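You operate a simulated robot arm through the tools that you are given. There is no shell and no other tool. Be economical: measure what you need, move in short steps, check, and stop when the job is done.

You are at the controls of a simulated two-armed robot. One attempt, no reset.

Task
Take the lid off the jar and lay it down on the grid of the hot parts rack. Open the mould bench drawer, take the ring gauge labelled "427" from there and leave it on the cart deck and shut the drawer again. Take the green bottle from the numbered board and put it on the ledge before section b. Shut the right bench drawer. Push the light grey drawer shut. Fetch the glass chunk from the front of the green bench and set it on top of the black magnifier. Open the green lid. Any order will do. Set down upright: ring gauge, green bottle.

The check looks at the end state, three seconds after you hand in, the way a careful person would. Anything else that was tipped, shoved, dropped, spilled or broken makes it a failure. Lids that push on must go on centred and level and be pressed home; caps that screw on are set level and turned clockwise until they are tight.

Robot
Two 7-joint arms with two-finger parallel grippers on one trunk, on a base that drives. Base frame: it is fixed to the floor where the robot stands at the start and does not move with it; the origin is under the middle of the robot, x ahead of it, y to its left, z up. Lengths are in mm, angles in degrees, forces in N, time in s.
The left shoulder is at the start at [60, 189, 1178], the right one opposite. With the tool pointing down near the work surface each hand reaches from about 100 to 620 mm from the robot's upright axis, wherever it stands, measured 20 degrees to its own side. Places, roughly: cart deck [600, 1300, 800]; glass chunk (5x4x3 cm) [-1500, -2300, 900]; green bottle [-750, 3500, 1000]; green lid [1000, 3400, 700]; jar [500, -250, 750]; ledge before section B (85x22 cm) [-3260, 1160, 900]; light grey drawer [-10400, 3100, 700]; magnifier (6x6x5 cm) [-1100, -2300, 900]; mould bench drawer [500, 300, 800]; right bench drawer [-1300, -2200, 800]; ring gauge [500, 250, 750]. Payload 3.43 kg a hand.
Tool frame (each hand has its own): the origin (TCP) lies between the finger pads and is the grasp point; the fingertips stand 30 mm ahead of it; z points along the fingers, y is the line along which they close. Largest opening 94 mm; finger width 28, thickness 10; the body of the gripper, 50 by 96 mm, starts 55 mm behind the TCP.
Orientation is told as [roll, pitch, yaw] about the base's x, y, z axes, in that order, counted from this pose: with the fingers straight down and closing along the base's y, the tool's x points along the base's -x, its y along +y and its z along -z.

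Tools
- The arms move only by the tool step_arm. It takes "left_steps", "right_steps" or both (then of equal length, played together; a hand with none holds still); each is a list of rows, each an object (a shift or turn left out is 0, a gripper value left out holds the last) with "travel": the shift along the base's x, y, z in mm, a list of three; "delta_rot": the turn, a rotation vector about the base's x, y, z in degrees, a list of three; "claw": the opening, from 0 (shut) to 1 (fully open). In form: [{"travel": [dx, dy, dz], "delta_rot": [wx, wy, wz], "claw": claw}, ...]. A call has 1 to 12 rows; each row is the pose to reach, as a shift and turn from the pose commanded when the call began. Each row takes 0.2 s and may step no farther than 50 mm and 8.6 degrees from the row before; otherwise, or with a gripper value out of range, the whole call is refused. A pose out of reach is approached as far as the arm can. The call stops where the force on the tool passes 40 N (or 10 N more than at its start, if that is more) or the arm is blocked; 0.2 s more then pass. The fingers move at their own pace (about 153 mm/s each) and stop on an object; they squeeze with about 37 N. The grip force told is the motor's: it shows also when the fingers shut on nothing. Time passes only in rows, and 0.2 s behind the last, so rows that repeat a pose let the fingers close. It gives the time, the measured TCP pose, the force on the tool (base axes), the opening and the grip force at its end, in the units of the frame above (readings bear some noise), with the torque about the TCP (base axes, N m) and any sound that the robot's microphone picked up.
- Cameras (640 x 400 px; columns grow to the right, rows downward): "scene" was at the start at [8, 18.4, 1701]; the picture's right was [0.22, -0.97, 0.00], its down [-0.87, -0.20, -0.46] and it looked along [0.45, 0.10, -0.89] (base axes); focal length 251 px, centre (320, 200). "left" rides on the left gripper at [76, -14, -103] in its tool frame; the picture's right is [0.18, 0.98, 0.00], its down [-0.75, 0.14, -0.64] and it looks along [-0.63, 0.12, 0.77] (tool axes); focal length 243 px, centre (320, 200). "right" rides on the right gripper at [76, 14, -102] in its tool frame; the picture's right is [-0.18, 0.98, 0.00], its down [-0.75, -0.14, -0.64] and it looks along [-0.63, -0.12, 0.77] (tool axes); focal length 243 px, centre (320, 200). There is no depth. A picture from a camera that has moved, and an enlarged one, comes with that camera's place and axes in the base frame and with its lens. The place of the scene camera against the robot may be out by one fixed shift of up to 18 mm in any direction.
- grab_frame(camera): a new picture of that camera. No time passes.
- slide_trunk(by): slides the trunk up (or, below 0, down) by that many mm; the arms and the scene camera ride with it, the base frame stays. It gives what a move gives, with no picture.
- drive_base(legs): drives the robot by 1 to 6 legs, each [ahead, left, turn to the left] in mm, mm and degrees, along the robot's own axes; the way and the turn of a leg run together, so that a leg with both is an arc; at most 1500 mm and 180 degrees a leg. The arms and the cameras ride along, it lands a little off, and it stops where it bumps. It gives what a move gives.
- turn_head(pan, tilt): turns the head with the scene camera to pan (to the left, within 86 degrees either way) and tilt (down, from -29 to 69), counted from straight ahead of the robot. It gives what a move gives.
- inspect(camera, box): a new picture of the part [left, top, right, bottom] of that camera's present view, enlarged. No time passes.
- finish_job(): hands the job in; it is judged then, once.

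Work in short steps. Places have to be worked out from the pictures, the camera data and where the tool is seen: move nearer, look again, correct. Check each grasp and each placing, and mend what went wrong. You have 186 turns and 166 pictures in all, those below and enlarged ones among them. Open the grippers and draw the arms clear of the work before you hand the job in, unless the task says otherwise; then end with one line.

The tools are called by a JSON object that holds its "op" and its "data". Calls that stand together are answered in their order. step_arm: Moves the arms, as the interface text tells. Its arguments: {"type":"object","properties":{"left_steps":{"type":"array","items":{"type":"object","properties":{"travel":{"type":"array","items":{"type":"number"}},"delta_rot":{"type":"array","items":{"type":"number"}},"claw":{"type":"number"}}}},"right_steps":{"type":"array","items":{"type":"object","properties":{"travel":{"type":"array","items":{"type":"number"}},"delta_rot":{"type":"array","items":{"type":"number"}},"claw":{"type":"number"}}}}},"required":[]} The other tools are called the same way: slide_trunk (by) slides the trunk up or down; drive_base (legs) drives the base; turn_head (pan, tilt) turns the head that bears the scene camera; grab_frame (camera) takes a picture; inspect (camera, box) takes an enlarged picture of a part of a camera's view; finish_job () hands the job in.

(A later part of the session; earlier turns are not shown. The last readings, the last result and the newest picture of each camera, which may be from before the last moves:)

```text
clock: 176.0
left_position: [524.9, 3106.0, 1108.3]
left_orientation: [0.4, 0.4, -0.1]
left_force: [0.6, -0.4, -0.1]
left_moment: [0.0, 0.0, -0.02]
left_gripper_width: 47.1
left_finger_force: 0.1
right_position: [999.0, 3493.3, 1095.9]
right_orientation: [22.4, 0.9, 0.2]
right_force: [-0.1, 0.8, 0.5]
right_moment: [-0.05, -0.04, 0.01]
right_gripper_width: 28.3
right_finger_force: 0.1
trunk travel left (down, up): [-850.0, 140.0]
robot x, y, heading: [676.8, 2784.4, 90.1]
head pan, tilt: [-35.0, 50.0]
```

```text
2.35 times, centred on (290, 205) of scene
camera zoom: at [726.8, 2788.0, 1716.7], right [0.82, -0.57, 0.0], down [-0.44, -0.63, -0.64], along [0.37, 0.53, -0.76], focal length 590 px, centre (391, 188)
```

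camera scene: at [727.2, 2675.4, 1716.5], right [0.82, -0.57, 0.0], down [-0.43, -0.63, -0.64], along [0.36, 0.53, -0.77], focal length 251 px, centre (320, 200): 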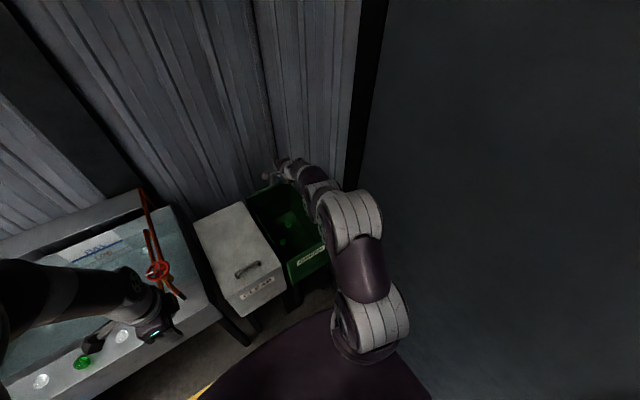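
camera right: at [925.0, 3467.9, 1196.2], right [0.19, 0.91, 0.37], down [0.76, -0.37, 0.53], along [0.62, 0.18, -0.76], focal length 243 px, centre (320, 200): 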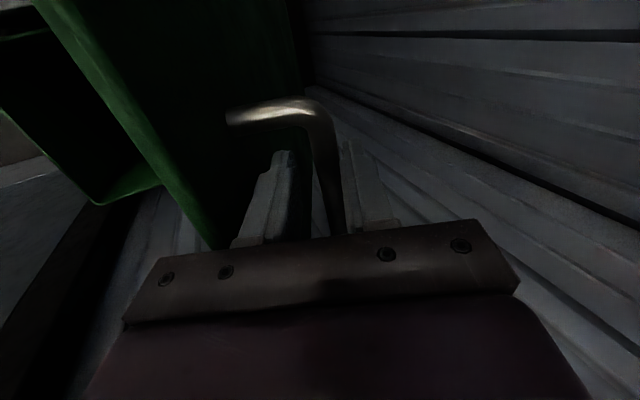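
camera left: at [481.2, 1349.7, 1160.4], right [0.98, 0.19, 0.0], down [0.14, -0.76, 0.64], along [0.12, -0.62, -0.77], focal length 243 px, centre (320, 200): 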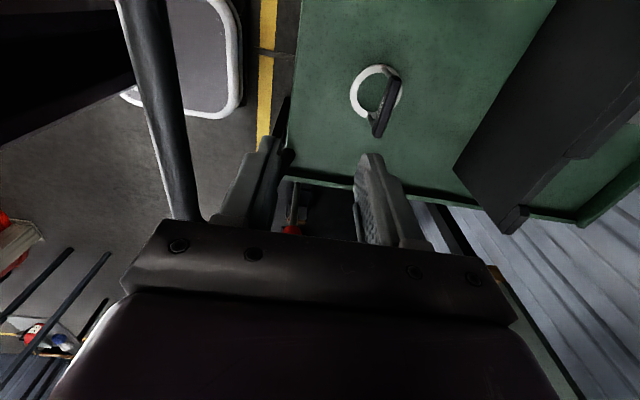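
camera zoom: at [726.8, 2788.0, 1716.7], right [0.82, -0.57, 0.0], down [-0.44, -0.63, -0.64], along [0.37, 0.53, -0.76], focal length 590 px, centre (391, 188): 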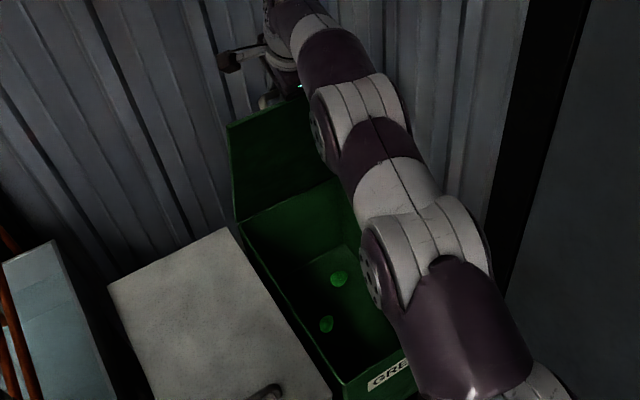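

Lid is at ~70° and stays by itself with no load. One more push forward by base (checking the front).

{"op": "drive_base", "data": {"legs": [[60, 0, 0]]}}

{"op": "grab_frame", "data": {"camera": "right"}}

```text
clock: 177.1
left_position: [524.3, 3166.7, 1106.6]
left_orientation: [0.3, 0.5, 0.0]
left_force: [0.4, -0.3, 0.8]
left_moment: [-0.02, -0.02, 0.05]
left_gripper_width: 46.8
left_finger_force: 0.0
right_position: [1002.2, 3557.0, 1102.7]
right_orientation: [23.0, 0.4, 0.3]
right_force: [3.9, -0.9, 8.1]
right_moment: [-0.48, -0.08, 0.25]
right_gripper_width: 28.3
right_finger_force: 0.0
trunk travel left (down, up): [-850.0, 140.0]
robot x, y, heading: [674.4, 2838.8, 90.2]
head pan, tilt: [-35.0, 50.0]
stopped in leg 1: the force on the tool passed its limit at 48 N (the readings are from after the stop); the commanded pose is now the measured one
```

```text
55 pictures are left
camera right: at [926.8, 3530.2, 1203.1], right [0.18, 0.91, 0.38], down [0.76, -0.38, 0.53], along [0.62, 0.2, -0.76], focal length 243 px, centre (320, 200)
```

right: 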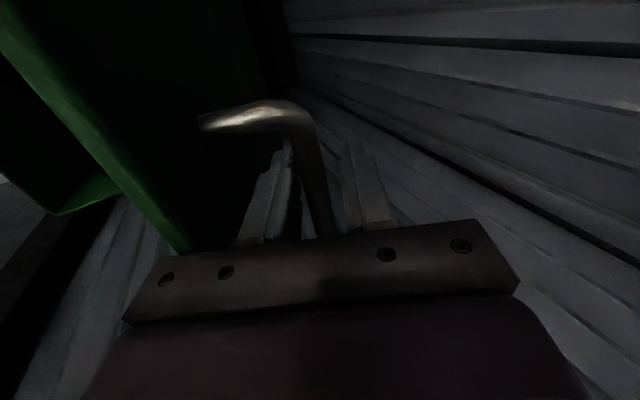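

The lid is ~85° open. I raise via the trunk a little and push a final 30 mm.

{"op": "slide_trunk", "data": {"by": 15}}

{"op": "drive_base", "data": {"legs": [[30, 0, 0]]}}

{"op": "slide_trunk", "data": {"by": 105}}

{"op": "grab_frame", "data": {"camera": "right"}}

```text
clock: 177.7
left_position: [524.1, 3164.7, 1123.4]
left_orientation: [0.1, 0.6, 0.0]
left_force: [-0.1, -0.4, 0.0]
left_moment: [-0.01, 0.01, 0.02]
left_gripper_width: 46.9
left_finger_force: 0.0
right_position: [1000.1, 3556.1, 1117.6]
right_orientation: [23.0, 0.6, 0.3]
right_force: [-0.3, 0.0, 0.0]
right_moment: [0.02, -0.01, 0.02]
right_gripper_width: 28.1
right_finger_force: 0.2
trunk travel left (down, up): [-865.0, 125.0]
robot x, y, heading: [675.3, 2840.4, 90.1]
head pan, tilt: [-35.0, 50.0]
```

```text
clock: 178.6
left_position: [524.7, 3190.4, 1124.6]
left_orientation: [0.5, 0.4, 0.1]
left_force: [0.3, -1.2, 0.8]
left_moment: [0.06, -0.04, 0.02]
left_gripper_width: 47.2
left_finger_force: 0.0
right_position: [999.9, 3580.6, 1120.6]
right_orientation: [23.2, 0.6, 0.3]
right_force: [-1.3, -0.4, 0.2]
right_moment: [0.03, -0.02, 0.02]
right_gripper_width: 28.4
right_finger_force: 0.1
trunk travel left (down, up): [-865.0, 125.0]
robot x, y, heading: [675.2, 2871.6, 90.1]
head pan, tilt: [-35.0, 50.0]
```

```text
clock: 179.9
left_position: [525.0, 3196.2, 1227.5]
left_orientation: [0.2, 0.5, 0.1]
left_force: [0.5, -0.4, 0.0]
left_moment: [-0.01, 0.01, 0.0]
left_gripper_width: 46.9
left_finger_force: 0.1
right_position: [1000.3, 3586.0, 1221.2]
right_orientation: [22.9, 0.6, 0.3]
right_force: [0.4, -0.2, 0.4]
right_moment: [0.0, -0.01, 0.01]
right_gripper_width: 28.1
right_finger_force: 0.2
trunk travel left (down, up): [-970.0, 20.0]
robot x, y, heading: [679.5, 2869.9, 90.1]
head pan, tilt: [-35.0, 50.0]
```

```text
54 pictures are left
camera right: at [925.9, 3559.2, 1321.7], right [0.18, 0.91, 0.38], down [0.76, -0.38, 0.53], along [0.62, 0.19, -0.76], focal length 243 px, centre (320, 200)
```

right: 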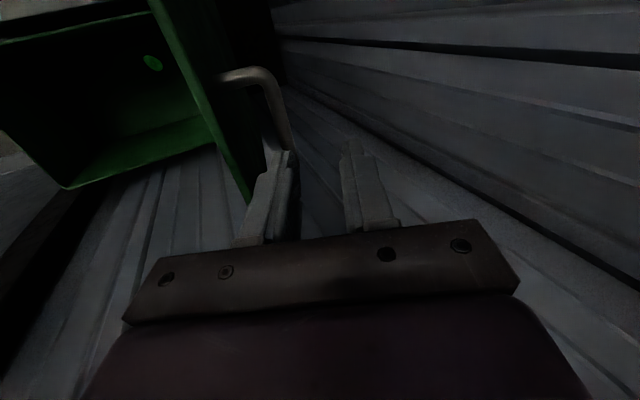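

Hand is above the lid; the lid stands. I back away and check.

{"op": "drive_base", "data": {"legs": [[-200, 0, 0]]}}

{"op": "inspect", "data": {"camera": "scene", "box": [190, 80, 370, 300]}}

```text
clock: 181.6
left_position: [524.6, 2997.6, 1227.2]
left_orientation: [0.1, 0.5, 0.1]
left_force: [0.4, 0.6, -0.3]
left_moment: [-0.01, -0.03, -0.01]
left_gripper_width: 47.1
left_finger_force: 0.1
right_position: [999.7, 3387.3, 1220.6]
right_orientation: [22.8, 0.6, 0.5]
right_force: [0.1, 0.5, 0.3]
right_moment: [-0.04, -0.02, -0.01]
right_gripper_width: 28.3
right_finger_force: 0.2
trunk travel left (down, up): [-970.0, 20.0]
robot x, y, heading: [677.6, 2670.8, 90.6]
head pan, tilt: [-35.0, 50.0]
```

```text
1.82 times, centred on (280, 190) of scene
camera zoom: at [727.5, 2682.8, 1836.6], right [0.82, -0.57, 0.0], down [-0.44, -0.63, -0.64], along [0.37, 0.53, -0.77], focal length 456 px, centre (393, 218)
```

zoom: 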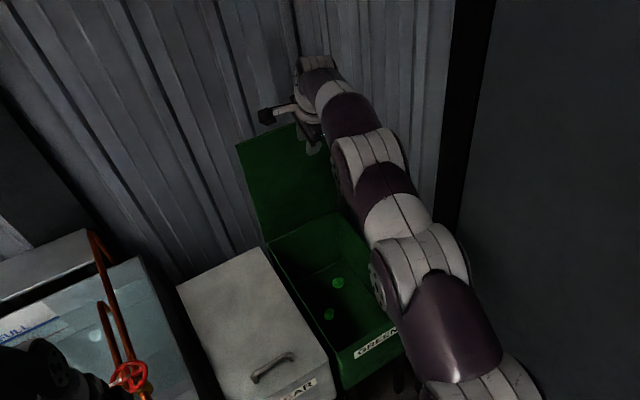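

Lid stands open. Now I retract the right arm, restore the trunk, and strafe left to the bottle board.

{"op": "step_arm", "data": {"right_steps": [{"travel": [-5, -40, 0], "delta_rot": [-4, 0, 0]}, {"travel": [-10, -80, 0], "delta_rot": [-8, 0, 0]}, {"travel": [-20, -120, 0], "delta_rot": [-12, 0, 0]}, {"travel": [-30, -160, 0], "delta_rot": [-16, 0, 0]}, {"travel": [-50, -200, 0], "delta_rot": [-20, 0, 0]}, {"travel": [-70, -240, 0], "delta_rot": [-23, 0, 0]}, {"travel": [-90, -280, 0], "delta_rot": [-23, 0, 0]}]}}

{"op": "slide_trunk", "data": {"by": -120}}

{"op": "drive_base", "data": {"legs": [[0, 1150, 0]]}}

{"op": "turn_head", "data": {"pan": 5, "tilt": 40}}

{"op": "grab_frame", "data": {"camera": "scene"}}

```text
clock: 183.2
left_position: [524.5, 2992.4, 1229.0]
left_orientation: [0.3, 0.6, 0.1]
left_force: [0.0, -0.6, -0.5]
left_moment: [0.04, -0.01, -0.02]
left_gripper_width: 47.2
left_finger_force: 0.2
right_position: [908.8, 3101.6, 1224.8]
right_orientation: [0.0, 0.6, 0.1]
right_force: [-0.6, -0.5, 0.0]
right_moment: [0.02, 0.02, -0.03]
right_gripper_width: 28.2
right_finger_force: 0.0
trunk travel left (down, up): [-970.0, 20.0]
robot x, y, heading: [678.0, 2671.9, 90.4]
head pan, tilt: [-35.0, 50.0]
```

```text
clock: 184.7
left_position: [525.0, 2994.0, 1108.1]
left_orientation: [0.2, 0.5, 0.0]
left_force: [0.8, -0.2, -0.5]
left_moment: [-0.01, 0.0, 0.0]
left_gripper_width: 47.2
left_finger_force: 0.0
right_position: [910.6, 3105.6, 1102.5]
right_orientation: [-0.1, 0.7, 0.0]
right_force: [0.3, -0.1, 0.1]
right_moment: [0.0, -0.04, 0.02]
right_gripper_width: 28.3
right_finger_force: 0.0
trunk travel left (down, up): [-850.0, 140.0]
robot x, y, heading: [681.6, 2670.2, 90.2]
head pan, tilt: [-35.0, 50.0]
```

```text
clock: 190.4
left_position: [-612.4, 2978.7, 1108.5]
left_orientation: [0.2, 0.5, 0.9]
left_force: [-0.2, 0.6, -0.7]
left_moment: [-0.01, -0.02, 0.02]
left_gripper_width: 47.4
left_finger_force: 0.2
right_position: [-230.2, 3094.2, 1104.0]
right_orientation: [-0.1, 0.7, 1.0]
right_force: [0.1, -0.1, 1.0]
right_moment: [0.01, 0.04, -0.04]
right_gripper_width: 28.3
right_finger_force: 0.2
trunk travel left (down, up): [-850.0, 140.0]
robot x, y, heading: [-458.6, 2657.3, 91.1]
head pan, tilt: [-35.0, 50.0]
```

```text
clock: 191.5
left_position: [-612.1, 2978.9, 1107.6]
left_orientation: [0.2, 0.6, 0.9]
left_force: [0.8, -0.2, 0.4]
left_moment: [-0.04, 0.02, 0.03]
left_gripper_width: 46.9
left_finger_force: 0.0
right_position: [-229.1, 3094.9, 1102.6]
right_orientation: [-0.1, 0.6, 0.9]
right_force: [0.6, -0.2, -0.5]
right_moment: [0.02, 0.0, -0.05]
right_gripper_width: 28.0
right_finger_force: 0.0
trunk travel left (down, up): [-850.0, 140.0]
robot x, y, heading: [-454.8, 2664.5, 91.2]
head pan, tilt: [5.0, 40.0]
```

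```text
52 pictures are left
camera scene: at [-457.7, 2685.9, 1730.8], right [0.99, 0.1, 0.0], down [0.07, -0.64, -0.77], along [-0.08, 0.76, -0.64], focal length 251 px, centre (320, 200)
```

scene: 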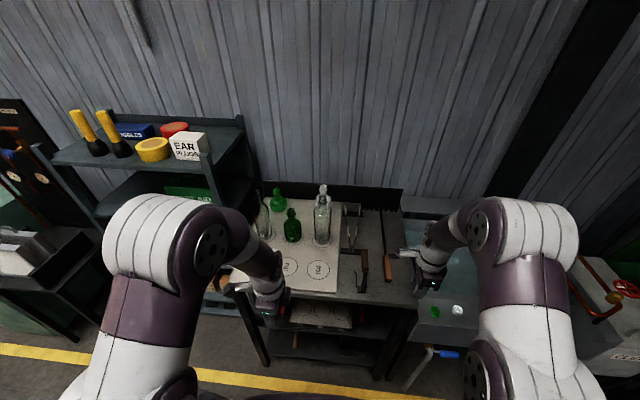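

Zooming on the bottles and numbered board.

{"op": "inspect", "data": {"camera": "scene", "box": [230, 170, 390, 300]}}

```text
3.08 times, centred on (310, 235) of scene
camera zoom: at [-457.7, 2685.9, 1730.8], right [0.99, 0.1, 0.0], down [0.07, -0.64, -0.77], along [-0.08, 0.76, -0.64], focal length 771 px, centre (351, 92)
```

zoom: 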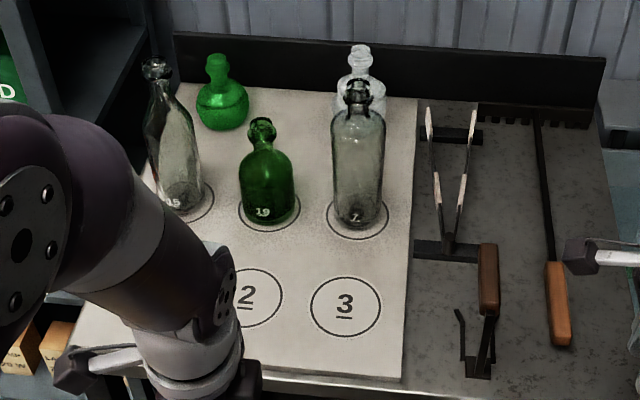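

Two green bottles are visible; I need a closer view. I turn the left hand to look forward over the board.

{"op": "step_arm", "data": {"left_steps": [{"travel": [0, 0, 10], "delta_rot": [0, 0, 8.2], "claw": 0.7}, {"travel": [0, 5, 20], "delta_rot": [0, 0, 16.4]}, {"travel": [0, 10, 30], "delta_rot": [0, 0, 24.6]}, {"travel": [0, 15, 40], "delta_rot": [0, 0, 32.8]}, {"travel": [0, 20, 50], "delta_rot": [0, 0, 41]}, {"travel": [0, 30, 60], "delta_rot": [0, 0, 49.2]}, {"travel": [-10, 40, 70], "delta_rot": [0, 0, 57.4]}, {"travel": [-20, 60, 80], "delta_rot": [0, 0, 65.6]}, {"travel": [-30, 80, 90], "delta_rot": [0, 0, 73.8]}, {"travel": [-40, 110, 100], "delta_rot": [0, 0, 82]}, {"travel": [-50, 140, 110], "delta_rot": [0, 0, 89]}]}}

{"op": "grab_frame", "data": {"camera": "left"}}

```text
clock: 193.9
left_position: [-663.0, 3120.3, 1217.3]
left_orientation: [0.2, 0.7, 90.0]
left_force: [0.8, 0.2, 0.4]
left_moment: [-0.02, -0.02, 0.05]
left_gripper_width: 65.7
left_finger_force: 0.0
right_position: [-230.9, 3096.4, 1102.2]
right_orientation: [-0.2, 0.7, 0.9]
right_force: [-0.7, -0.1, 0.3]
right_moment: [-0.04, 0.0, -0.01]
right_gripper_width: 28.3
right_finger_force: 0.1
trunk travel left (down, up): [-850.0, 140.0]
robot x, y, heading: [-455.0, 2656.9, 91.0]
head pan, tilt: [5.0, 40.0]
```

```text
50 pictures are left
camera left: at [-648.7, 3045.7, 1319.5], right [-0.98, -0.18, 0.01], down [-0.14, 0.76, 0.63], along [-0.12, 0.62, -0.77], focal length 243 px, centre (320, 200)
```

left: 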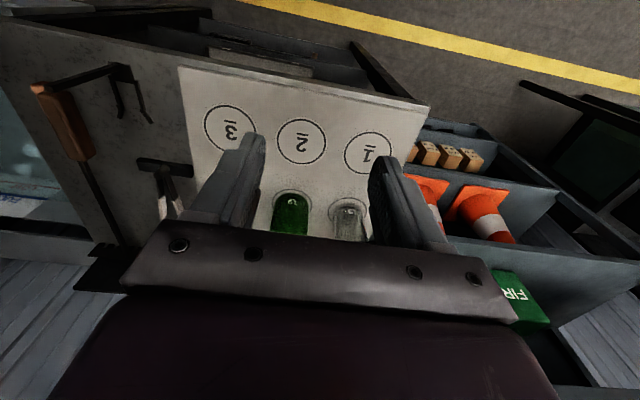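

Zooming in on both green bottles for detail.

{"op": "inspect", "data": {"camera": "scene", "box": [262, 180, 358, 240]}}

```text
6.67 times, centred on (310, 210) of scene
camera zoom: at [-458.6, 2688.9, 1730.7], right [0.99, 0.11, 0.0], down [0.07, -0.64, -0.76], along [-0.08, 0.76, -0.64], focal length 1671 px, centre (387, 133)
```

zoom: 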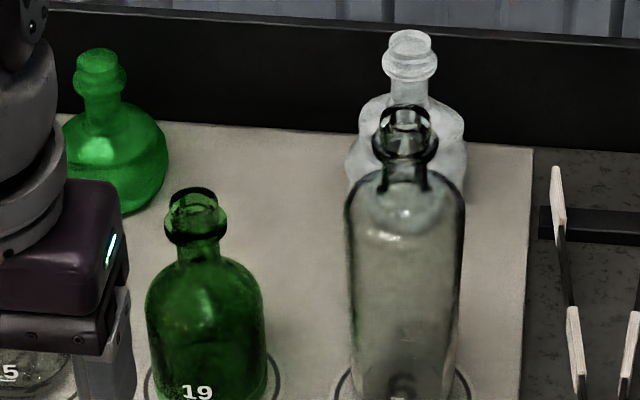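

The dark-green bottle labelled 19 stands on a numbered circle, so I take that one: about (-655,3440), top z≈1037. I drive 165 mm closer and move the hand above it.

{"op": "drive_base", "data": {"legs": [[165, 0, -1]]}}

{"op": "step_arm", "data": {"left_steps": [{"travel": [5, 40, -20]}, {"travel": [10, 80, -40]}, {"travel": [10, 110, -60]}]}}

{"op": "grab_frame", "data": {"camera": "left"}}

```text
clock: 195.3
left_position: [-654.4, 3288.4, 1219.7]
left_orientation: [0.3, 0.4, 88.8]
left_force: [0.2, 0.6, 0.3]
left_moment: [0.07, 0.01, 0.0]
left_gripper_width: 65.6
left_finger_force: 0.1
right_position: [-221.7, 3255.0, 1104.1]
right_orientation: [0.1, 0.6, -0.3]
right_force: [-0.2, 0.8, 0.5]
right_moment: [0.06, 0.04, 0.0]
right_gripper_width: 28.3
right_finger_force: 0.1
trunk travel left (down, up): [-850.0, 140.0]
robot x, y, heading: [-457.1, 2821.2, 90.0]
head pan, tilt: [5.0, 40.0]
```

```text
clock: 196.2
left_position: [-648.4, 3379.2, 1140.3]
left_orientation: [0.2, 0.4, 88.8]
left_force: [0.7, 0.4, -0.5]
left_moment: [-0.01, 0.01, 0.01]
left_gripper_width: 65.7
left_finger_force: 0.1
left hand out of reach, approached as far as the arm can: row 1, 2, 3
right_position: [-222.8, 3258.9, 1103.7]
right_orientation: [-0.2, 0.7, -0.2]
right_force: [0.1, -0.2, 0.6]
right_moment: [-0.02, 0.0, 0.03]
right_gripper_width: 28.1
right_finger_force: 0.1
trunk travel left (down, up): [-850.0, 140.0]
robot x, y, heading: [-458.0, 2825.7, 89.8]
head pan, tilt: [5.0, 40.0]
```

```text
48 pictures are left
camera left: at [-634.4, 3303.6, 1243.4], right [-0.99, -0.16, 0.01], down [-0.12, 0.76, 0.64], along [-0.11, 0.63, -0.77], focal length 243 px, centre (320, 200)
```

left: 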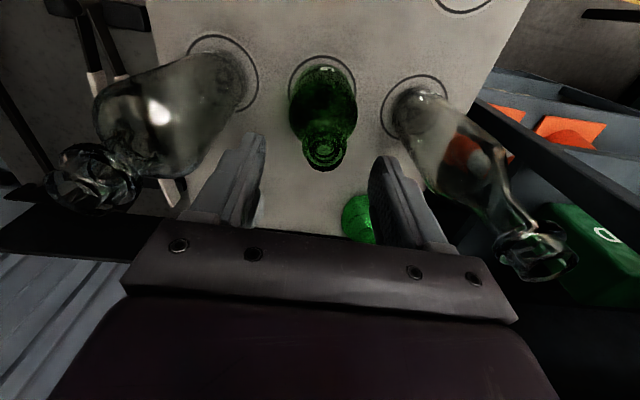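

Bottle at (-658,3413), lip top ≈1045. I move above it at z≈1085.

{"op": "step_arm", "data": {"left_steps": [{"travel": [-5, 15, -25]}, {"travel": [-10, 34, -50]}, {"travel": [-10, 34, -55]}]}}

{"op": "inspect", "data": {"camera": "left", "box": [200, 60, 440, 240]}}

```text
clock: 196.9
left_position: [-654.7, 3409.8, 1086.3]
left_orientation: [0.2, 0.4, 88.7]
left_force: [0.1, 0.1, 0.2]
left_moment: [0.0, -0.03, -0.02]
left_gripper_width: 65.6
left_finger_force: 0.0
right_position: [-221.9, 3256.4, 1104.0]
right_orientation: [0.0, 0.7, -0.2]
right_force: [0.4, -1.1, 0.2]
right_moment: [0.01, 0.02, 0.01]
right_gripper_width: 28.3
right_finger_force: 0.2
trunk travel left (down, up): [-850.0, 140.0]
robot x, y, heading: [-455.9, 2827.7, 89.8]
head pan, tilt: [5.0, 40.0]
```

```text
2.22 times, centred on (320, 150) of left
camera zoom: at [-642.5, 3334.6, 1188.8], right [-0.99, -0.16, 0.01], down [-0.12, 0.76, 0.64], along [-0.11, 0.63, -0.77], focal length 539 px, centre (320, 311)
```

zoom: 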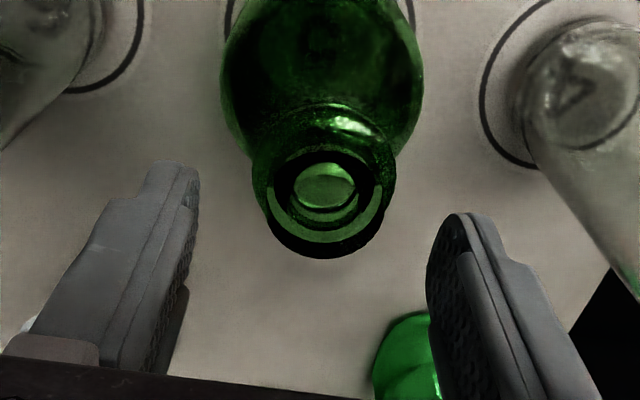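

Centred over the lip (≈40 mm below TCP). I descend 48 mm so the pads cover lip and neck, and close.

{"op": "step_arm", "data": {"left_steps": [{"travel": [0, 1, -20]}, {"travel": [0, 2, -40]}, {"travel": [0, 2, -48]}, {"travel": [0, 2, -48], "claw": 0}, {"travel": [0, 2, -48], "claw": 0}, {"travel": [0, 2, -48], "claw": 0}]}}

{"op": "inspect", "data": {"camera": "left", "box": [200, 60, 440, 240]}}

```text
clock: 198.3
left_position: [-655.7, 3412.7, 1041.5]
left_orientation: [0.2, -0.1, 88.8]
left_force: [-3.4, 10.3, 34.9]
left_moment: [0.11, -0.05, 0.03]
left_gripper_width: 44.9
left_finger_force: 36.6
right_position: [-221.0, 3255.8, 1105.8]
right_orientation: [0.0, 0.7, -0.2]
right_force: [1.0, 0.5, -0.6]
right_moment: [-0.01, 0.01, -0.01]
right_gripper_width: 28.2
right_finger_force: 0.1
trunk travel left (down, up): [-850.0, 140.0]
robot x, y, heading: [-457.2, 2825.5, 89.9]
head pan, tilt: [5.0, 40.0]
```

```text
2.22 times, centred on (320, 150) of left
camera zoom: at [-642.5, 3336.2, 1143.6], right [-0.99, -0.16, 0.0], down [-0.12, 0.76, 0.64], along [-0.11, 0.64, -0.76], focal length 539 px, centre (320, 311)
```

zoom: 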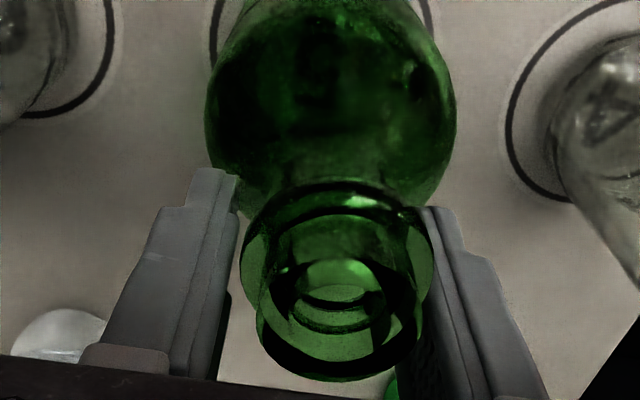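

Gripped at 45 mm. I lift gently and check it holds.

{"op": "step_arm", "data": {"left_steps": [{"travel": [0, 0, 5]}, {"travel": [0, 0, 10]}, {"travel": [0, 0, 20]}, {"travel": [0, 0, 40]}]}}

{"op": "inspect", "data": {"camera": "left", "box": [160, 20, 480, 240]}}

```text
clock: 199.3
left_position: [-654.7, 3411.2, 1075.7]
left_orientation: [0.1, 0.6, 88.8]
left_force: [0.2, 0.4, -3.5]
left_moment: [0.07, 0.0, -0.01]
left_gripper_width: 38.8
left_finger_force: 36.8
right_position: [-221.6, 3256.3, 1104.8]
right_orientation: [0.0, 0.6, -0.2]
right_force: [-0.5, 0.1, -0.2]
right_moment: [0.01, 0.02, -0.01]
right_gripper_width: 28.3
right_finger_force: 0.1
trunk travel left (down, up): [-850.0, 140.0]
robot x, y, heading: [-459.8, 2824.7, 89.7]
head pan, tilt: [5.0, 40.0]
```

```text
1.82 times, centred on (320, 130) of left
camera zoom: at [-641.8, 3335.5, 1178.9], right [-0.99, -0.16, 0.01], down [-0.12, 0.76, 0.63], along [-0.11, 0.62, -0.77], focal length 441 px, centre (320, 327)
```

zoom: 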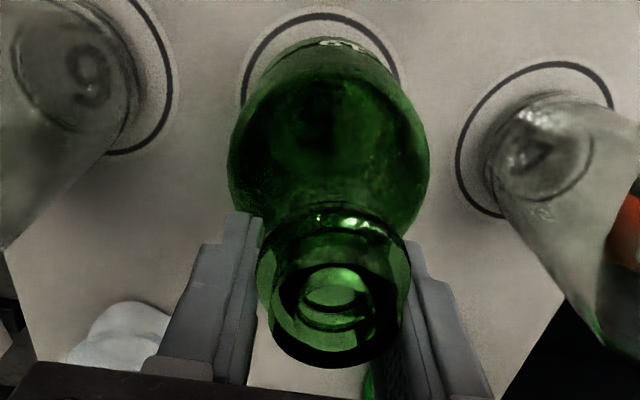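

Bottle is hanging on its lip (38.8 mm). I raise it, back away, and turn to face -x to look for the ledge.

{"op": "step_arm", "data": {"left_steps": [{"travel": [0, -5, 15]}, {"travel": [0, -15, 30]}, {"travel": [0, -30, 45]}, {"travel": [0, -45, 50]}]}}

{"op": "drive_base", "data": {"legs": [[-750, 0, 0], [0, 0, 90]]}}

{"op": "turn_head", "data": {"pan": 15, "tilt": 15}}

{"op": "grab_frame", "data": {"camera": "scene"}}

```text
clock: 200.3
left_position: [-656.0, 3366.3, 1126.1]
left_orientation: [0.2, 0.5, 88.8]
left_force: [0.9, 0.0, -2.6]
left_moment: [0.02, -0.01, 0.01]
left_gripper_width: 38.4
left_finger_force: 36.9
right_position: [-222.4, 3256.5, 1104.5]
right_orientation: [0.0, 0.7, -0.2]
right_force: [0.3, 0.1, 0.3]
right_moment: [-0.02, 0.02, -0.02]
right_gripper_width: 28.1
right_finger_force: 0.1
trunk travel left (down, up): [-850.0, 140.0]
robot x, y, heading: [-459.6, 2824.4, 89.8]
head pan, tilt: [5.0, 40.0]
```

```text
clock: 208.3
left_position: [-990.4, 1857.9, 1126.7]
left_orientation: [0.3, 0.5, -178.5]
left_force: [-0.6, -0.4, -3.1]
left_moment: [-0.01, 0.02, 0.0]
left_gripper_width: 38.8
left_finger_force: 36.9
right_position: [-903.0, 2296.5, 1102.9]
right_orientation: [-0.2, 0.7, 92.5]
right_force: [-0.3, 0.3, -1.1]
right_moment: [-0.03, 0.01, 0.01]
right_gripper_width: 28.3
right_finger_force: 0.0
trunk travel left (down, up): [-850.0, 140.0]
robot x, y, heading: [-460.9, 2084.6, -177.3]
head pan, tilt: [5.0, 40.0]
```

```text
clock: 209.2
left_position: [-989.9, 1858.0, 1126.4]
left_orientation: [0.2, 0.5, -178.5]
left_force: [-0.2, -0.8, -3.5]
left_moment: [-0.02, 0.05, 0.01]
left_gripper_width: 39.0
left_finger_force: 37.0
right_position: [-902.3, 2295.4, 1102.7]
right_orientation: [-0.2, 0.7, 92.5]
right_force: [-0.1, 0.0, -0.3]
right_moment: [-0.02, 0.02, -0.04]
right_gripper_width: 28.4
right_finger_force: 0.0
trunk travel left (down, up): [-850.0, 140.0]
robot x, y, heading: [-457.0, 2082.4, -177.5]
head pan, tilt: [15.0, 15.0]
```

```text
44 pictures are left
camera scene: at [-482.2, 2061.4, 1770.3], right [-0.3, 0.95, 0.0], down [0.25, 0.08, -0.97], along [-0.92, -0.29, -0.26], focal length 251 px, centre (320, 200)
```

scene: 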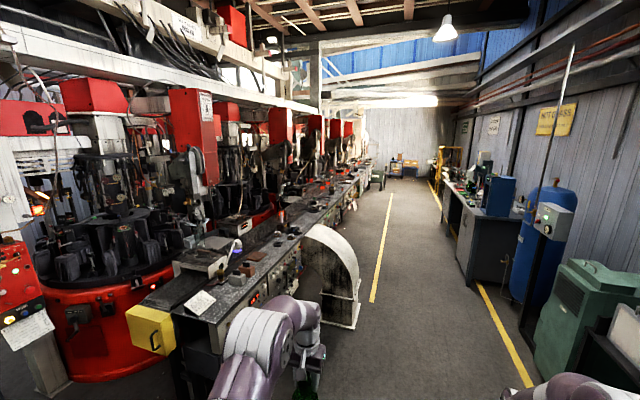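

The big machine's ledge lies ahead-left at (-3260,1160). I drive down the aisle keeping right, then turn to face it.

{"op": "drive_base", "data": {"legs": [[1480, -90, -2.5], [1500, 0, 0], [0, 0, 90]]}}

{"op": "turn_head", "data": {"pan": 5, "tilt": 30}}

{"op": "grab_frame", "data": {"camera": "scene"}}

```text
clock: 227.4
left_position: [-3294.1, 1578.9, 1125.2]
left_orientation: [0.2, 0.5, -93.5]
left_force: [0.3, 0.0, -2.6]
left_moment: [-0.06, 0.0, 0.0]
left_gripper_width: 38.5
left_finger_force: 37.0
right_position: [-3723.6, 1705.8, 1104.0]
right_orientation: [0.0, 0.7, 177.5]
right_force: [-0.3, 0.5, 0.3]
right_moment: [0.05, 0.01, 0.01]
right_gripper_width: 28.0
right_finger_force: 0.1
trunk travel left (down, up): [-850.0, 140.0]
robot x, y, heading: [-3469.7, 2130.6, -92.4]
head pan, tilt: [15.0, 15.0]
```

```text
clock: 228.2
left_position: [-3293.8, 1579.6, 1126.3]
left_orientation: [0.2, 0.5, -93.5]
left_force: [0.5, 0.2, -2.6]
left_moment: [-0.06, 0.01, 0.03]
left_gripper_width: 38.6
left_finger_force: 36.9
right_position: [-3722.8, 1706.8, 1102.3]
right_orientation: [-0.1, 0.7, 177.5]
right_force: [0.0, 0.4, -0.4]
right_moment: [-0.03, -0.01, 0.01]
right_gripper_width: 28.1
right_finger_force: 0.1
trunk travel left (down, up): [-850.0, 140.0]
robot x, y, heading: [-3470.2, 2130.3, -92.5]
head pan, tilt: [5.0, 30.0]
```

```text
43 pictures are left
camera scene: at [-3457.9, 2102.8, 1746.2], right [-1.0, -0.05, 0.0], down [-0.02, 0.5, -0.87], along [0.04, -0.87, -0.5], focal length 251 px, centre (320, 200)
```

scene: 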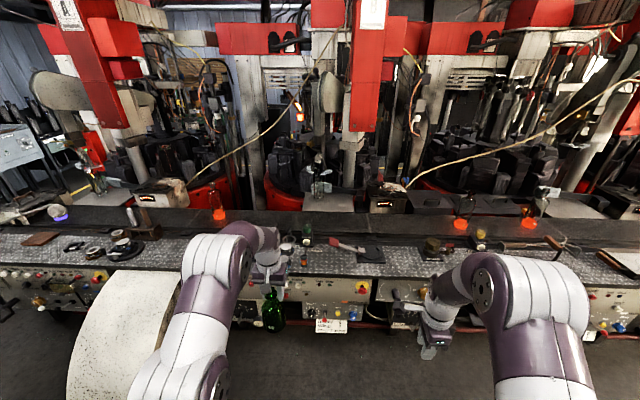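

Zooming to read section labels and see free space on the ledge.

{"op": "inspect", "data": {"camera": "scene", "box": [180, 180, 440, 340]}}

{"op": "inspect", "data": {"camera": "scene", "box": [40, 0, 640, 200]}}

```text
2.46 times, centred on (310, 260) of scene
camera zoom: at [-3457.9, 2102.8, 1746.2], right [-1.0, -0.05, 0.0], down [-0.02, 0.5, -0.87], along [0.04, -0.87, -0.5], focal length 617 px, centre (345, 52)
```

zoom: 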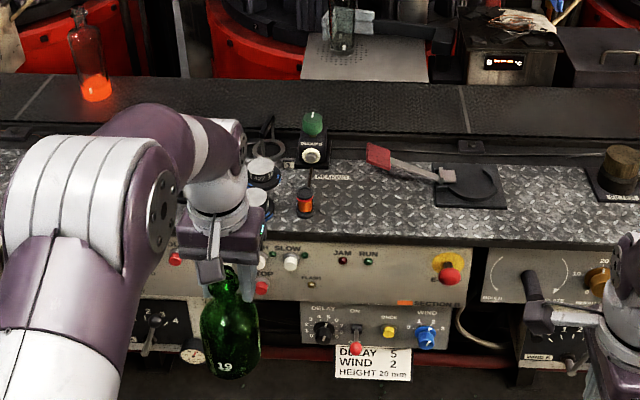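

```text
1.07 times, centred on (340, 100) of scene (not enlarged: the box is as wide or as high as the picture)
camera zoom: at [-3457.9, 2102.8, 1746.2], right [-1.0, -0.05, 0.0], down [-0.02, 0.5, -0.87], along [0.04, -0.87, -0.5], focal length 267 px, centre (299, 307)
```

zoom: 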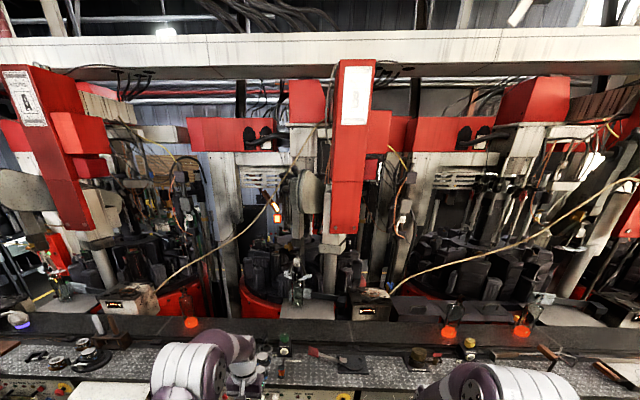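

"SECTION B" is on this panel, and a free patch of diamond plate is near (-3465,1232). I raise the bottle a bit and drive to bring it there.

{"op": "step_arm", "data": {"left_steps": [{"travel": [0, 0, 20]}, {"travel": [0, 0, 40]}]}}

{"op": "drive_base", "data": {"legs": [[0, -165, 2], [240, 0, 0]]}}

{"op": "grab_frame", "data": {"camera": "left"}}

{"op": "inspect", "data": {"camera": "scene", "box": [180, 220, 440, 390]}}

```text
clock: 228.8
left_position: [-3294.7, 1585.5, 1160.1]
left_orientation: [0.2, 0.5, -93.5]
left_force: [-0.4, -0.2, -2.5]
left_moment: [-0.01, -0.03, 0.01]
left_gripper_width: 38.7
left_finger_force: 36.7
left hand out of reach, approached as far as the arm can: row 2
right_position: [-3722.9, 1705.7, 1103.7]
right_orientation: [-0.1, 0.7, 177.6]
right_force: [0.6, 0.1, 0.4]
right_moment: [0.0, -0.04, 0.02]
right_gripper_width: 28.0
right_finger_force: 0.2
trunk travel left (down, up): [-850.0, 140.0]
robot x, y, heading: [-3471.4, 2127.8, -92.4]
head pan, tilt: [5.0, 30.0]
```

```text
clock: 231.6
left_position: [-3442.6, 1359.1, 1160.2]
left_orientation: [0.2, 0.3, -91.3]
left_force: [-0.6, 0.0, -3.4]
left_moment: [-0.07, 0.02, -0.02]
left_gripper_width: 38.2
left_finger_force: 37.6
right_position: [-3874.7, 1463.5, 1104.1]
right_orientation: [0.0, 0.7, 179.8]
right_force: [-0.2, -0.2, 0.1]
right_moment: [-0.02, 0.02, -0.01]
right_gripper_width: 27.9
right_finger_force: 0.1
trunk travel left (down, up): [-850.0, 140.0]
robot x, y, heading: [-3635.8, 1891.9, -90.0]
head pan, tilt: [5.0, 30.0]
```

```text
40 pictures are left
camera left: at [-3455.0, 1435.2, 1263.6], right [0.99, 0.16, 0.01], down [0.12, -0.76, 0.64], along [0.11, -0.63, -0.77], focal length 243 px, centre (320, 200)
```

left: 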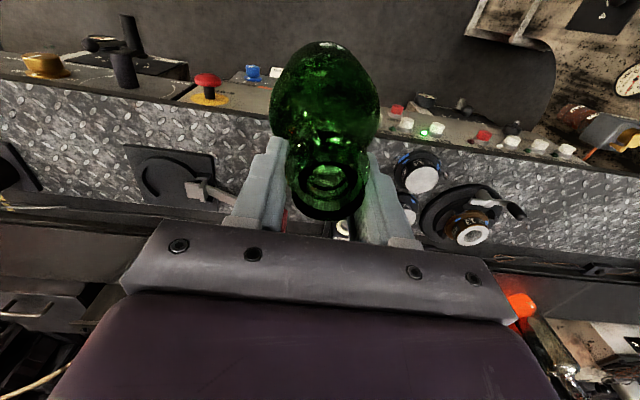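

```text
2.35 times, centred on (310, 305) of scene
camera zoom: at [-3624.9, 1870.4, 1746.2], right [-1.0, -0.08, 0.0], down [-0.04, 0.5, -0.87], along [0.07, -0.86, -0.5], focal length 590 px, centre (344, -47)
```

zoom: 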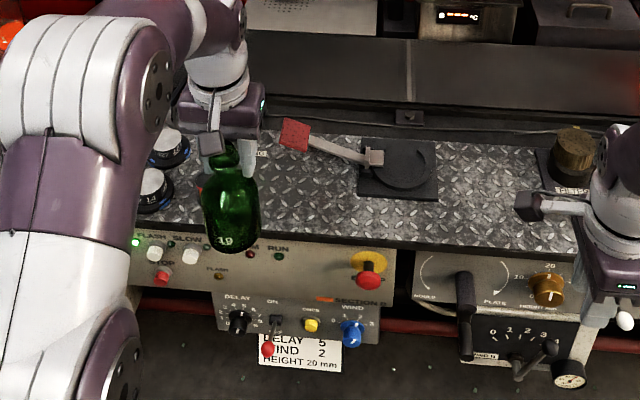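

Ledge z≈912; free spot at (-3480,1225). I drive 110 mm forward, then align and lower the bottle partially.

{"op": "drive_base", "data": {"legs": [[115, 0, 0]]}}

{"op": "step_arm", "data": {"left_steps": [{"travel": [-19, -8, 0]}, {"travel": [-37, -16, -10]}, {"travel": [-37, -18, -35]}]}}

{"op": "grab_frame", "data": {"camera": "left"}}

{"op": "inspect", "data": {"camera": "scene", "box": [180, 240, 440, 400]}}

```text
clock: 232.8
left_position: [-3442.3, 1246.8, 1160.8]
left_orientation: [0.3, 0.4, -91.2]
left_force: [0.8, 0.3, -3.5]
left_moment: [-0.05, 0.01, -0.01]
left_gripper_width: 38.6
left_finger_force: 36.8
right_position: [-3873.6, 1352.8, 1103.7]
right_orientation: [0.1, 0.7, 179.6]
right_force: [1.4, 0.5, 0.7]
right_moment: [0.01, 0.02, -0.02]
right_gripper_width: 28.2
right_finger_force: 0.0
trunk travel left (down, up): [-850.0, 140.0]
robot x, y, heading: [-3639.7, 1784.9, -90.0]
head pan, tilt: [5.0, 30.0]
```

```text
clock: 233.6
left_position: [-3478.0, 1226.6, 1125.1]
left_orientation: [0.1, 0.6, -91.2]
left_force: [0.5, 0.3, -3.4]
left_moment: [-0.04, 0.02, 0.02]
left_gripper_width: 38.5
left_finger_force: 36.4
left hand out of reach, approached as far as the arm can: row 1, 2
right_position: [-3874.5, 1348.8, 1103.3]
right_orientation: [-0.2, 0.5, 179.7]
right_force: [0.8, -0.7, -0.4]
right_moment: [0.01, 0.01, -0.01]
right_gripper_width: 28.1
right_finger_force: 0.0
trunk travel left (down, up): [-850.0, 140.0]
robot x, y, heading: [-3636.7, 1781.6, -90.1]
head pan, tilt: [5.0, 30.0]
```

```text
38 pictures are left
camera left: at [-3490.3, 1303.1, 1228.0], right [0.99, 0.16, 0.01], down [0.12, -0.76, 0.64], along [0.11, -0.63, -0.77], focal length 243 px, centre (320, 200)
```

left: 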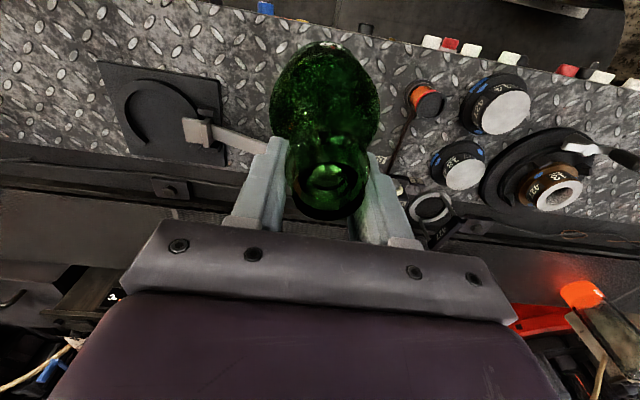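

```text
2.46 times, centred on (310, 320) of scene
camera zoom: at [-3623.8, 1754.7, 1746.1], right [-1.0, -0.09, 0.0], down [-0.04, 0.5, -0.87], along [0.07, -0.86, -0.5], focal length 617 px, centre (345, -95)
```

zoom: 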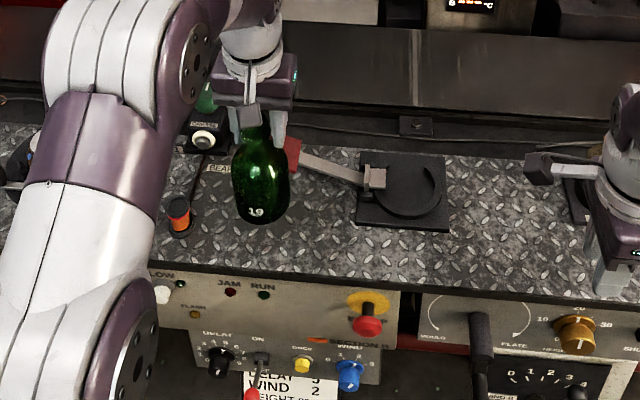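

Spot is clear. I lower in small steps until the bottle touches.

{"op": "step_arm", "data": {"left_steps": [{"travel": [0, 0, -8]}, {"travel": [0, 0, -16]}, {"travel": [0, 0, -22]}, {"travel": [0, 0, -27]}, {"travel": [0, 0, -31]}, {"travel": [0, 0, -35]}]}}

```text
clock: 235.0
left_position: [-3479.0, 1229.1, 1090.4]
left_orientation: [0.1, 0.5, -91.3]
left_force: [-0.2, 0.1, -3.8]
left_moment: [-0.04, 0.0, 0.0]
left_gripper_width: 38.7
left_finger_force: 37.6
right_position: [-3874.2, 1351.4, 1104.6]
right_orientation: [-0.1, 0.7, 179.6]
right_force: [0.3, 0.0, -0.6]
right_moment: [-0.03, 0.02, -0.02]
right_gripper_width: 28.3
right_finger_force: 0.0
trunk travel left (down, up): [-850.0, 140.0]
robot x, y, heading: [-3637.7, 1786.6, -90.2]
head pan, tilt: [5.0, 30.0]
```

Continue lowering in 3 mm steps.

{"op": "step_arm", "data": {"left_steps": [{"travel": [0, 0, -3]}, {"travel": [0, 0, -6]}, {"travel": [0, 0, -9]}, {"travel": [0, 0, -12]}, {"travel": [0, 0, -15]}, {"travel": [0, 0, -18]}, {"travel": [0, 0, -21]}, {"travel": [0, 0, -24]}]}}

{"op": "inspect", "data": {"camera": "left", "box": [200, 20, 440, 240]}}

```text
clock: 236.8
left_position: [-3478.4, 1227.5, 1065.8]
left_orientation: [0.2, 0.5, -91.3]
left_force: [0.1, 0.3, -2.1]
left_moment: [-0.06, -0.02, 0.0]
left_gripper_width: 38.2
left_finger_force: 36.9
right_position: [-3872.6, 1350.5, 1104.6]
right_orientation: [-0.1, 0.7, 179.7]
right_force: [-0.2, -0.3, 0.4]
right_moment: [-0.01, -0.02, 0.0]
right_gripper_width: 28.0
right_finger_force: 0.1
trunk travel left (down, up): [-850.0, 140.0]
robot x, y, heading: [-3640.7, 1781.8, -90.2]
head pan, tilt: [5.0, 30.0]
```

```text
1.82 times, centred on (320, 130) of left
camera zoom: at [-3491.3, 1303.8, 1168.7], right [0.99, 0.16, 0.01], down [0.12, -0.76, 0.64], along [0.11, -0.63, -0.77], focal length 441 px, centre (320, 327)
```

zoom: 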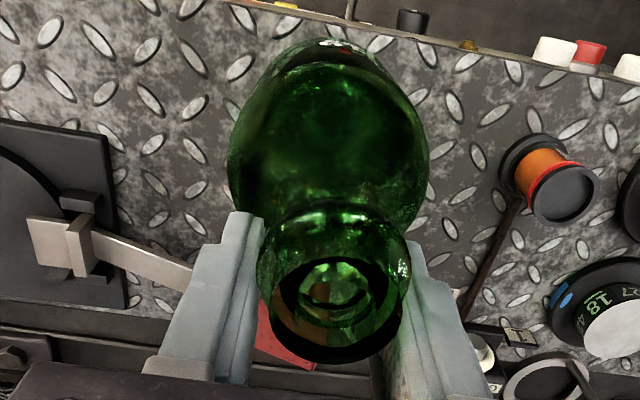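

Still hanging; continue down.

{"op": "step_arm", "data": {"left_steps": [{"travel": [0, 0, -3]}, {"travel": [0, 0, -6]}, {"travel": [0, 0, -9]}, {"travel": [0, 0, -12]}, {"travel": [0, 0, -15]}, {"travel": [0, 0, -18]}, {"travel": [0, 0, -21]}, {"travel": [0, 0, -24]}]}}

```text
clock: 238.6
left_position: [-3477.2, 1229.3, 1041.7]
left_orientation: [0.1, 0.5, -91.2]
left_force: [0.1, -0.3, -2.5]
left_moment: [-0.05, -0.02, 0.01]
left_gripper_width: 38.5
left_finger_force: 36.6
right_position: [-3874.5, 1350.0, 1103.4]
right_orientation: [-0.1, 0.8, 179.7]
right_force: [0.5, -0.1, -0.4]
right_moment: [0.02, -0.02, -0.03]
right_gripper_width: 28.2
right_finger_force: 0.1
trunk travel left (down, up): [-850.0, 140.0]
robot x, y, heading: [-3638.7, 1783.0, -90.0]
head pan, tilt: [5.0, 30.0]
```

{"op": "step_arm", "data": {"left_steps": [{"travel": [0, 0, -3]}, {"travel": [0, 0, -6]}, {"travel": [0, 0, -9]}, {"travel": [0, 0, -12]}, {"travel": [0, 0, -15]}, {"travel": [0, 0, -18]}, {"travel": [0, 0, -21]}, {"travel": [0, 0, -24]}, {"travel": [0, 0, -27]}, {"travel": [0, 0, -30]}]}}

{"op": "grab_frame", "data": {"camera": "left"}}

```text
clock: 240.1
left_position: [-3477.7, 1226.4, 1031.2]
left_orientation: [0.3, -0.2, -91.1]
left_force: [-0.1, 3.3, 16.1]
left_moment: [1.22, 0.38, -0.03]
left_gripper_width: 38.2
left_finger_force: 36.5
right_position: [-3874.4, 1352.3, 1103.2]
right_orientation: [0.0, 0.7, 179.7]
right_force: [-0.2, -0.1, 1.2]
right_moment: [0.01, -0.01, 0.04]
right_gripper_width: 27.9
right_finger_force: 0.0
trunk travel left (down, up): [-850.0, 140.0]
robot x, y, heading: [-3639.0, 1785.2, -90.1]
head pan, tilt: [5.0, 30.0]
stopped in row 7 (left hand): the force on the tool passed its limit at 44 N (the readings are from after the stop); the commanded pose is now the measured one
```

```text
35 pictures are left
camera left: at [-3491.1, 1303.5, 1133.7], right [0.99, 0.16, 0.0], down [0.12, -0.75, 0.65], along [0.11, -0.64, -0.76], focal length 243 px, centre (320, 200)
```

left: 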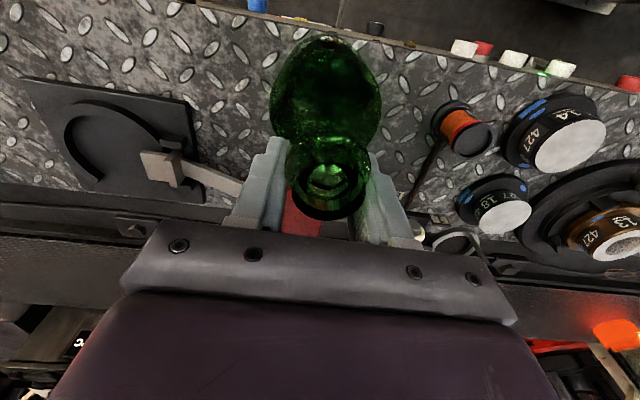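

Contact. I relieve 2 mm, open the fingers and rise straight up.

{"op": "step_arm", "data": {"left_steps": [{"travel": [0, 0, 1.5]}, {"travel": [0, 0, 1.5], "claw": 0.65}, {"travel": [0, 0, 1.5], "claw": 0.65}, {"travel": [0, 0, 30]}, {"travel": [0, 0, 70]}, {"travel": [0, 15, 110]}]}}

{"op": "grab_frame", "data": {"camera": "left"}}

```text
clock: 241.4
left_position: [-3477.4, 1243.3, 1142.3]
left_orientation: [0.1, -0.3, -91.2]
left_force: [-0.6, -0.5, -0.2]
left_moment: [-0.04, 0.0, 0.02]
left_gripper_width: 61.0
left_finger_force: 0.1
right_position: [-3874.2, 1353.4, 1103.6]
right_orientation: [0.0, 0.7, 179.6]
right_force: [0.2, 0.0, -0.8]
right_moment: [0.01, 0.02, -0.01]
right_gripper_width: 28.4
right_finger_force: 0.0
trunk travel left (down, up): [-850.0, 140.0]
robot x, y, heading: [-3641.2, 1783.2, -89.9]
head pan, tilt: [5.0, 30.0]
```

```text
34 pictures are left
camera left: at [-3491.8, 1320.0, 1242.7], right [0.99, 0.16, 0.0], down [0.12, -0.75, 0.65], along [0.11, -0.64, -0.76], focal length 243 px, centre (320, 200)
```

left: 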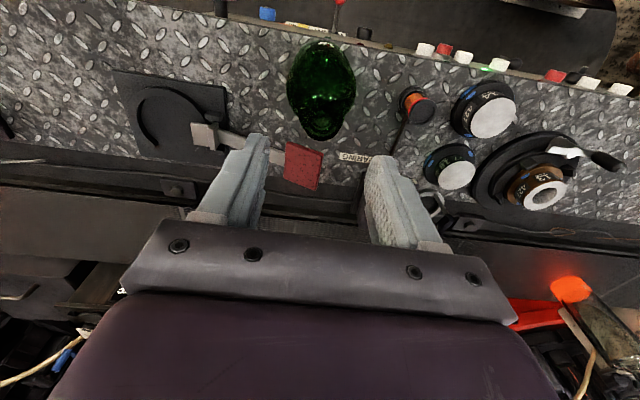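

Bottle stands on the ledge. Next the far light grey drawer: back out, turn to -x, drive down the aisle.

{"op": "drive_base", "data": {"legs": [[-620, 0, 0], [0, 0, -90], [1500, 0, 0], [1500, 0, 0], [1200, 0, 0]]}}

{"op": "turn_head", "data": {"pan": -15, "tilt": 15}}

{"op": "grab_frame", "data": {"camera": "scene"}}

```text
clock: 268.7
left_position: [-8419.5, 2053.4, 1140.0]
left_orientation: [0.3, -0.3, -178.3]
left_force: [0.5, 0.2, -0.2]
left_moment: [0.02, 0.02, 0.0]
left_gripper_width: 61.0
left_finger_force: 0.0
right_position: [-8329.7, 2455.7, 1105.0]
right_orientation: [0.0, 0.7, 92.9]
right_force: [0.6, 0.3, 0.8]
right_moment: [0.0, -0.04, 0.03]
right_gripper_width: 28.1
right_finger_force: 0.1
trunk travel left (down, up): [-850.0, 140.0]
robot x, y, heading: [-7886.2, 2243.0, -177.1]
head pan, tilt: [5.0, 30.0]
```

```text
clock: 269.5
left_position: [-8419.6, 2054.6, 1139.9]
left_orientation: [0.2, -0.1, -178.2]
left_force: [0.2, -0.3, -0.5]
left_moment: [-0.01, -0.01, 0.01]
left_gripper_width: 61.1
left_finger_force: 0.0
right_position: [-8330.7, 2455.0, 1104.3]
right_orientation: [-0.1, 0.7, 92.8]
right_force: [0.7, 0.6, 0.1]
right_moment: [0.01, -0.03, 0.03]
right_gripper_width: 28.3
right_finger_force: 0.1
trunk travel left (down, up): [-850.0, 140.0]
robot x, y, heading: [-7885.8, 2244.9, -177.1]
head pan, tilt: [-15.0, 15.0]
```

```text
33 pictures are left
camera scene: at [-7911.5, 2269.6, 1770.3], right [0.21, 0.98, 0.0], down [0.25, -0.05, -0.97], along [-0.94, 0.2, -0.26], focal length 251 px, centre (320, 200)
```

scene: 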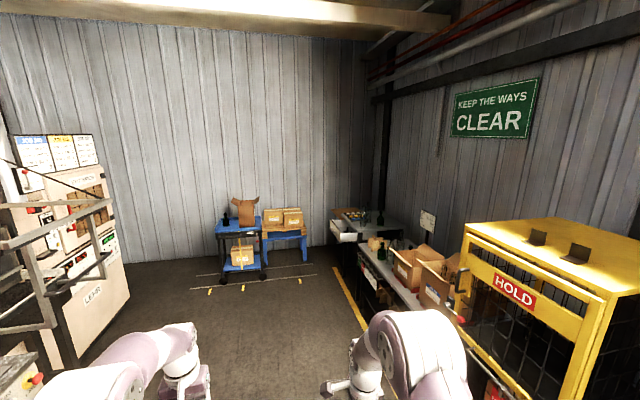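

I see an open pale drawer at (347,232). Zooming.

{"op": "inspect", "data": {"camera": "scene", "box": [310, 190, 450, 290]}}

```text
4.00 times, centred on (380, 240) of scene
camera zoom: at [-7911.5, 2269.6, 1770.3], right [0.21, 0.98, 0.0], down [0.25, -0.05, -0.97], along [-0.94, 0.2, -0.26], focal length 1003 px, centre (80, 40)
```

zoom: 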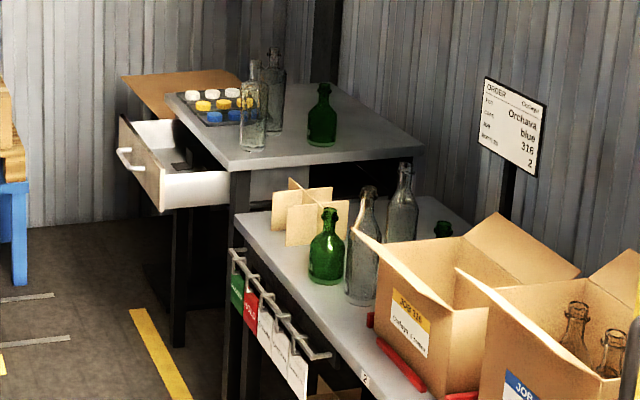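

The drawer front is around (-10410,2980), opening toward -y. I drive to x≈-9900, turn to face +y, and look.

{"op": "drive_base", "data": {"legs": [[1500, 0, -2.9], [500, 0, 0], [0, 0, -90], [0, 280, 0]]}}

{"op": "turn_head", "data": {"pan": 10, "tilt": 45}}

{"op": "grab_frame", "data": {"camera": "scene"}}

```text
clock: 284.9
left_position: [-10322.4, 2726.6, 1140.5]
left_orientation: [0.2, -0.3, 89.2]
left_force: [-0.1, -0.4, 0.0]
left_moment: [-0.01, 0.02, -0.01]
left_gripper_width: 61.1
left_finger_force: 0.1
right_position: [-9926.6, 2620.2, 1104.1]
right_orientation: [-0.2, 0.7, 0.2]
right_force: [0.4, -0.5, -0.4]
right_moment: [0.0, 0.02, 0.03]
right_gripper_width: 28.1
right_finger_force: 0.2
trunk travel left (down, up): [-850.0, 140.0]
robot x, y, heading: [-10157.3, 2186.4, 90.5]
head pan, tilt: [-15.0, 15.0]
```

```text
clock: 285.8
left_position: [-10322.8, 2727.6, 1139.7]
left_orientation: [0.2, -0.3, 89.2]
left_force: [0.2, -0.6, 0.4]
left_moment: [-0.01, -0.02, -0.01]
left_gripper_width: 61.1
left_finger_force: 0.0
right_position: [-9926.9, 2621.4, 1103.4]
right_orientation: [-0.1, 0.7, 0.1]
right_force: [-0.7, -0.8, 0.8]
right_moment: [-0.01, -0.03, -0.02]
right_gripper_width: 28.2
right_finger_force: 0.0
trunk travel left (down, up): [-850.0, 140.0]
robot x, y, heading: [-10156.6, 2188.0, 90.4]
head pan, tilt: [10.0, 45.0]
```

```text
31 pictures are left
camera scene: at [-10166.8, 2210.5, 1723.6], right [0.98, 0.18, 0.0], down [0.13, -0.69, -0.71], along [-0.13, 0.7, -0.71], focal length 251 px, centre (320, 200)
```

scene: 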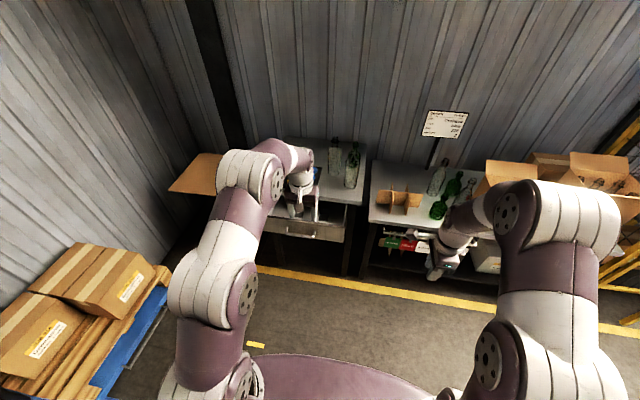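

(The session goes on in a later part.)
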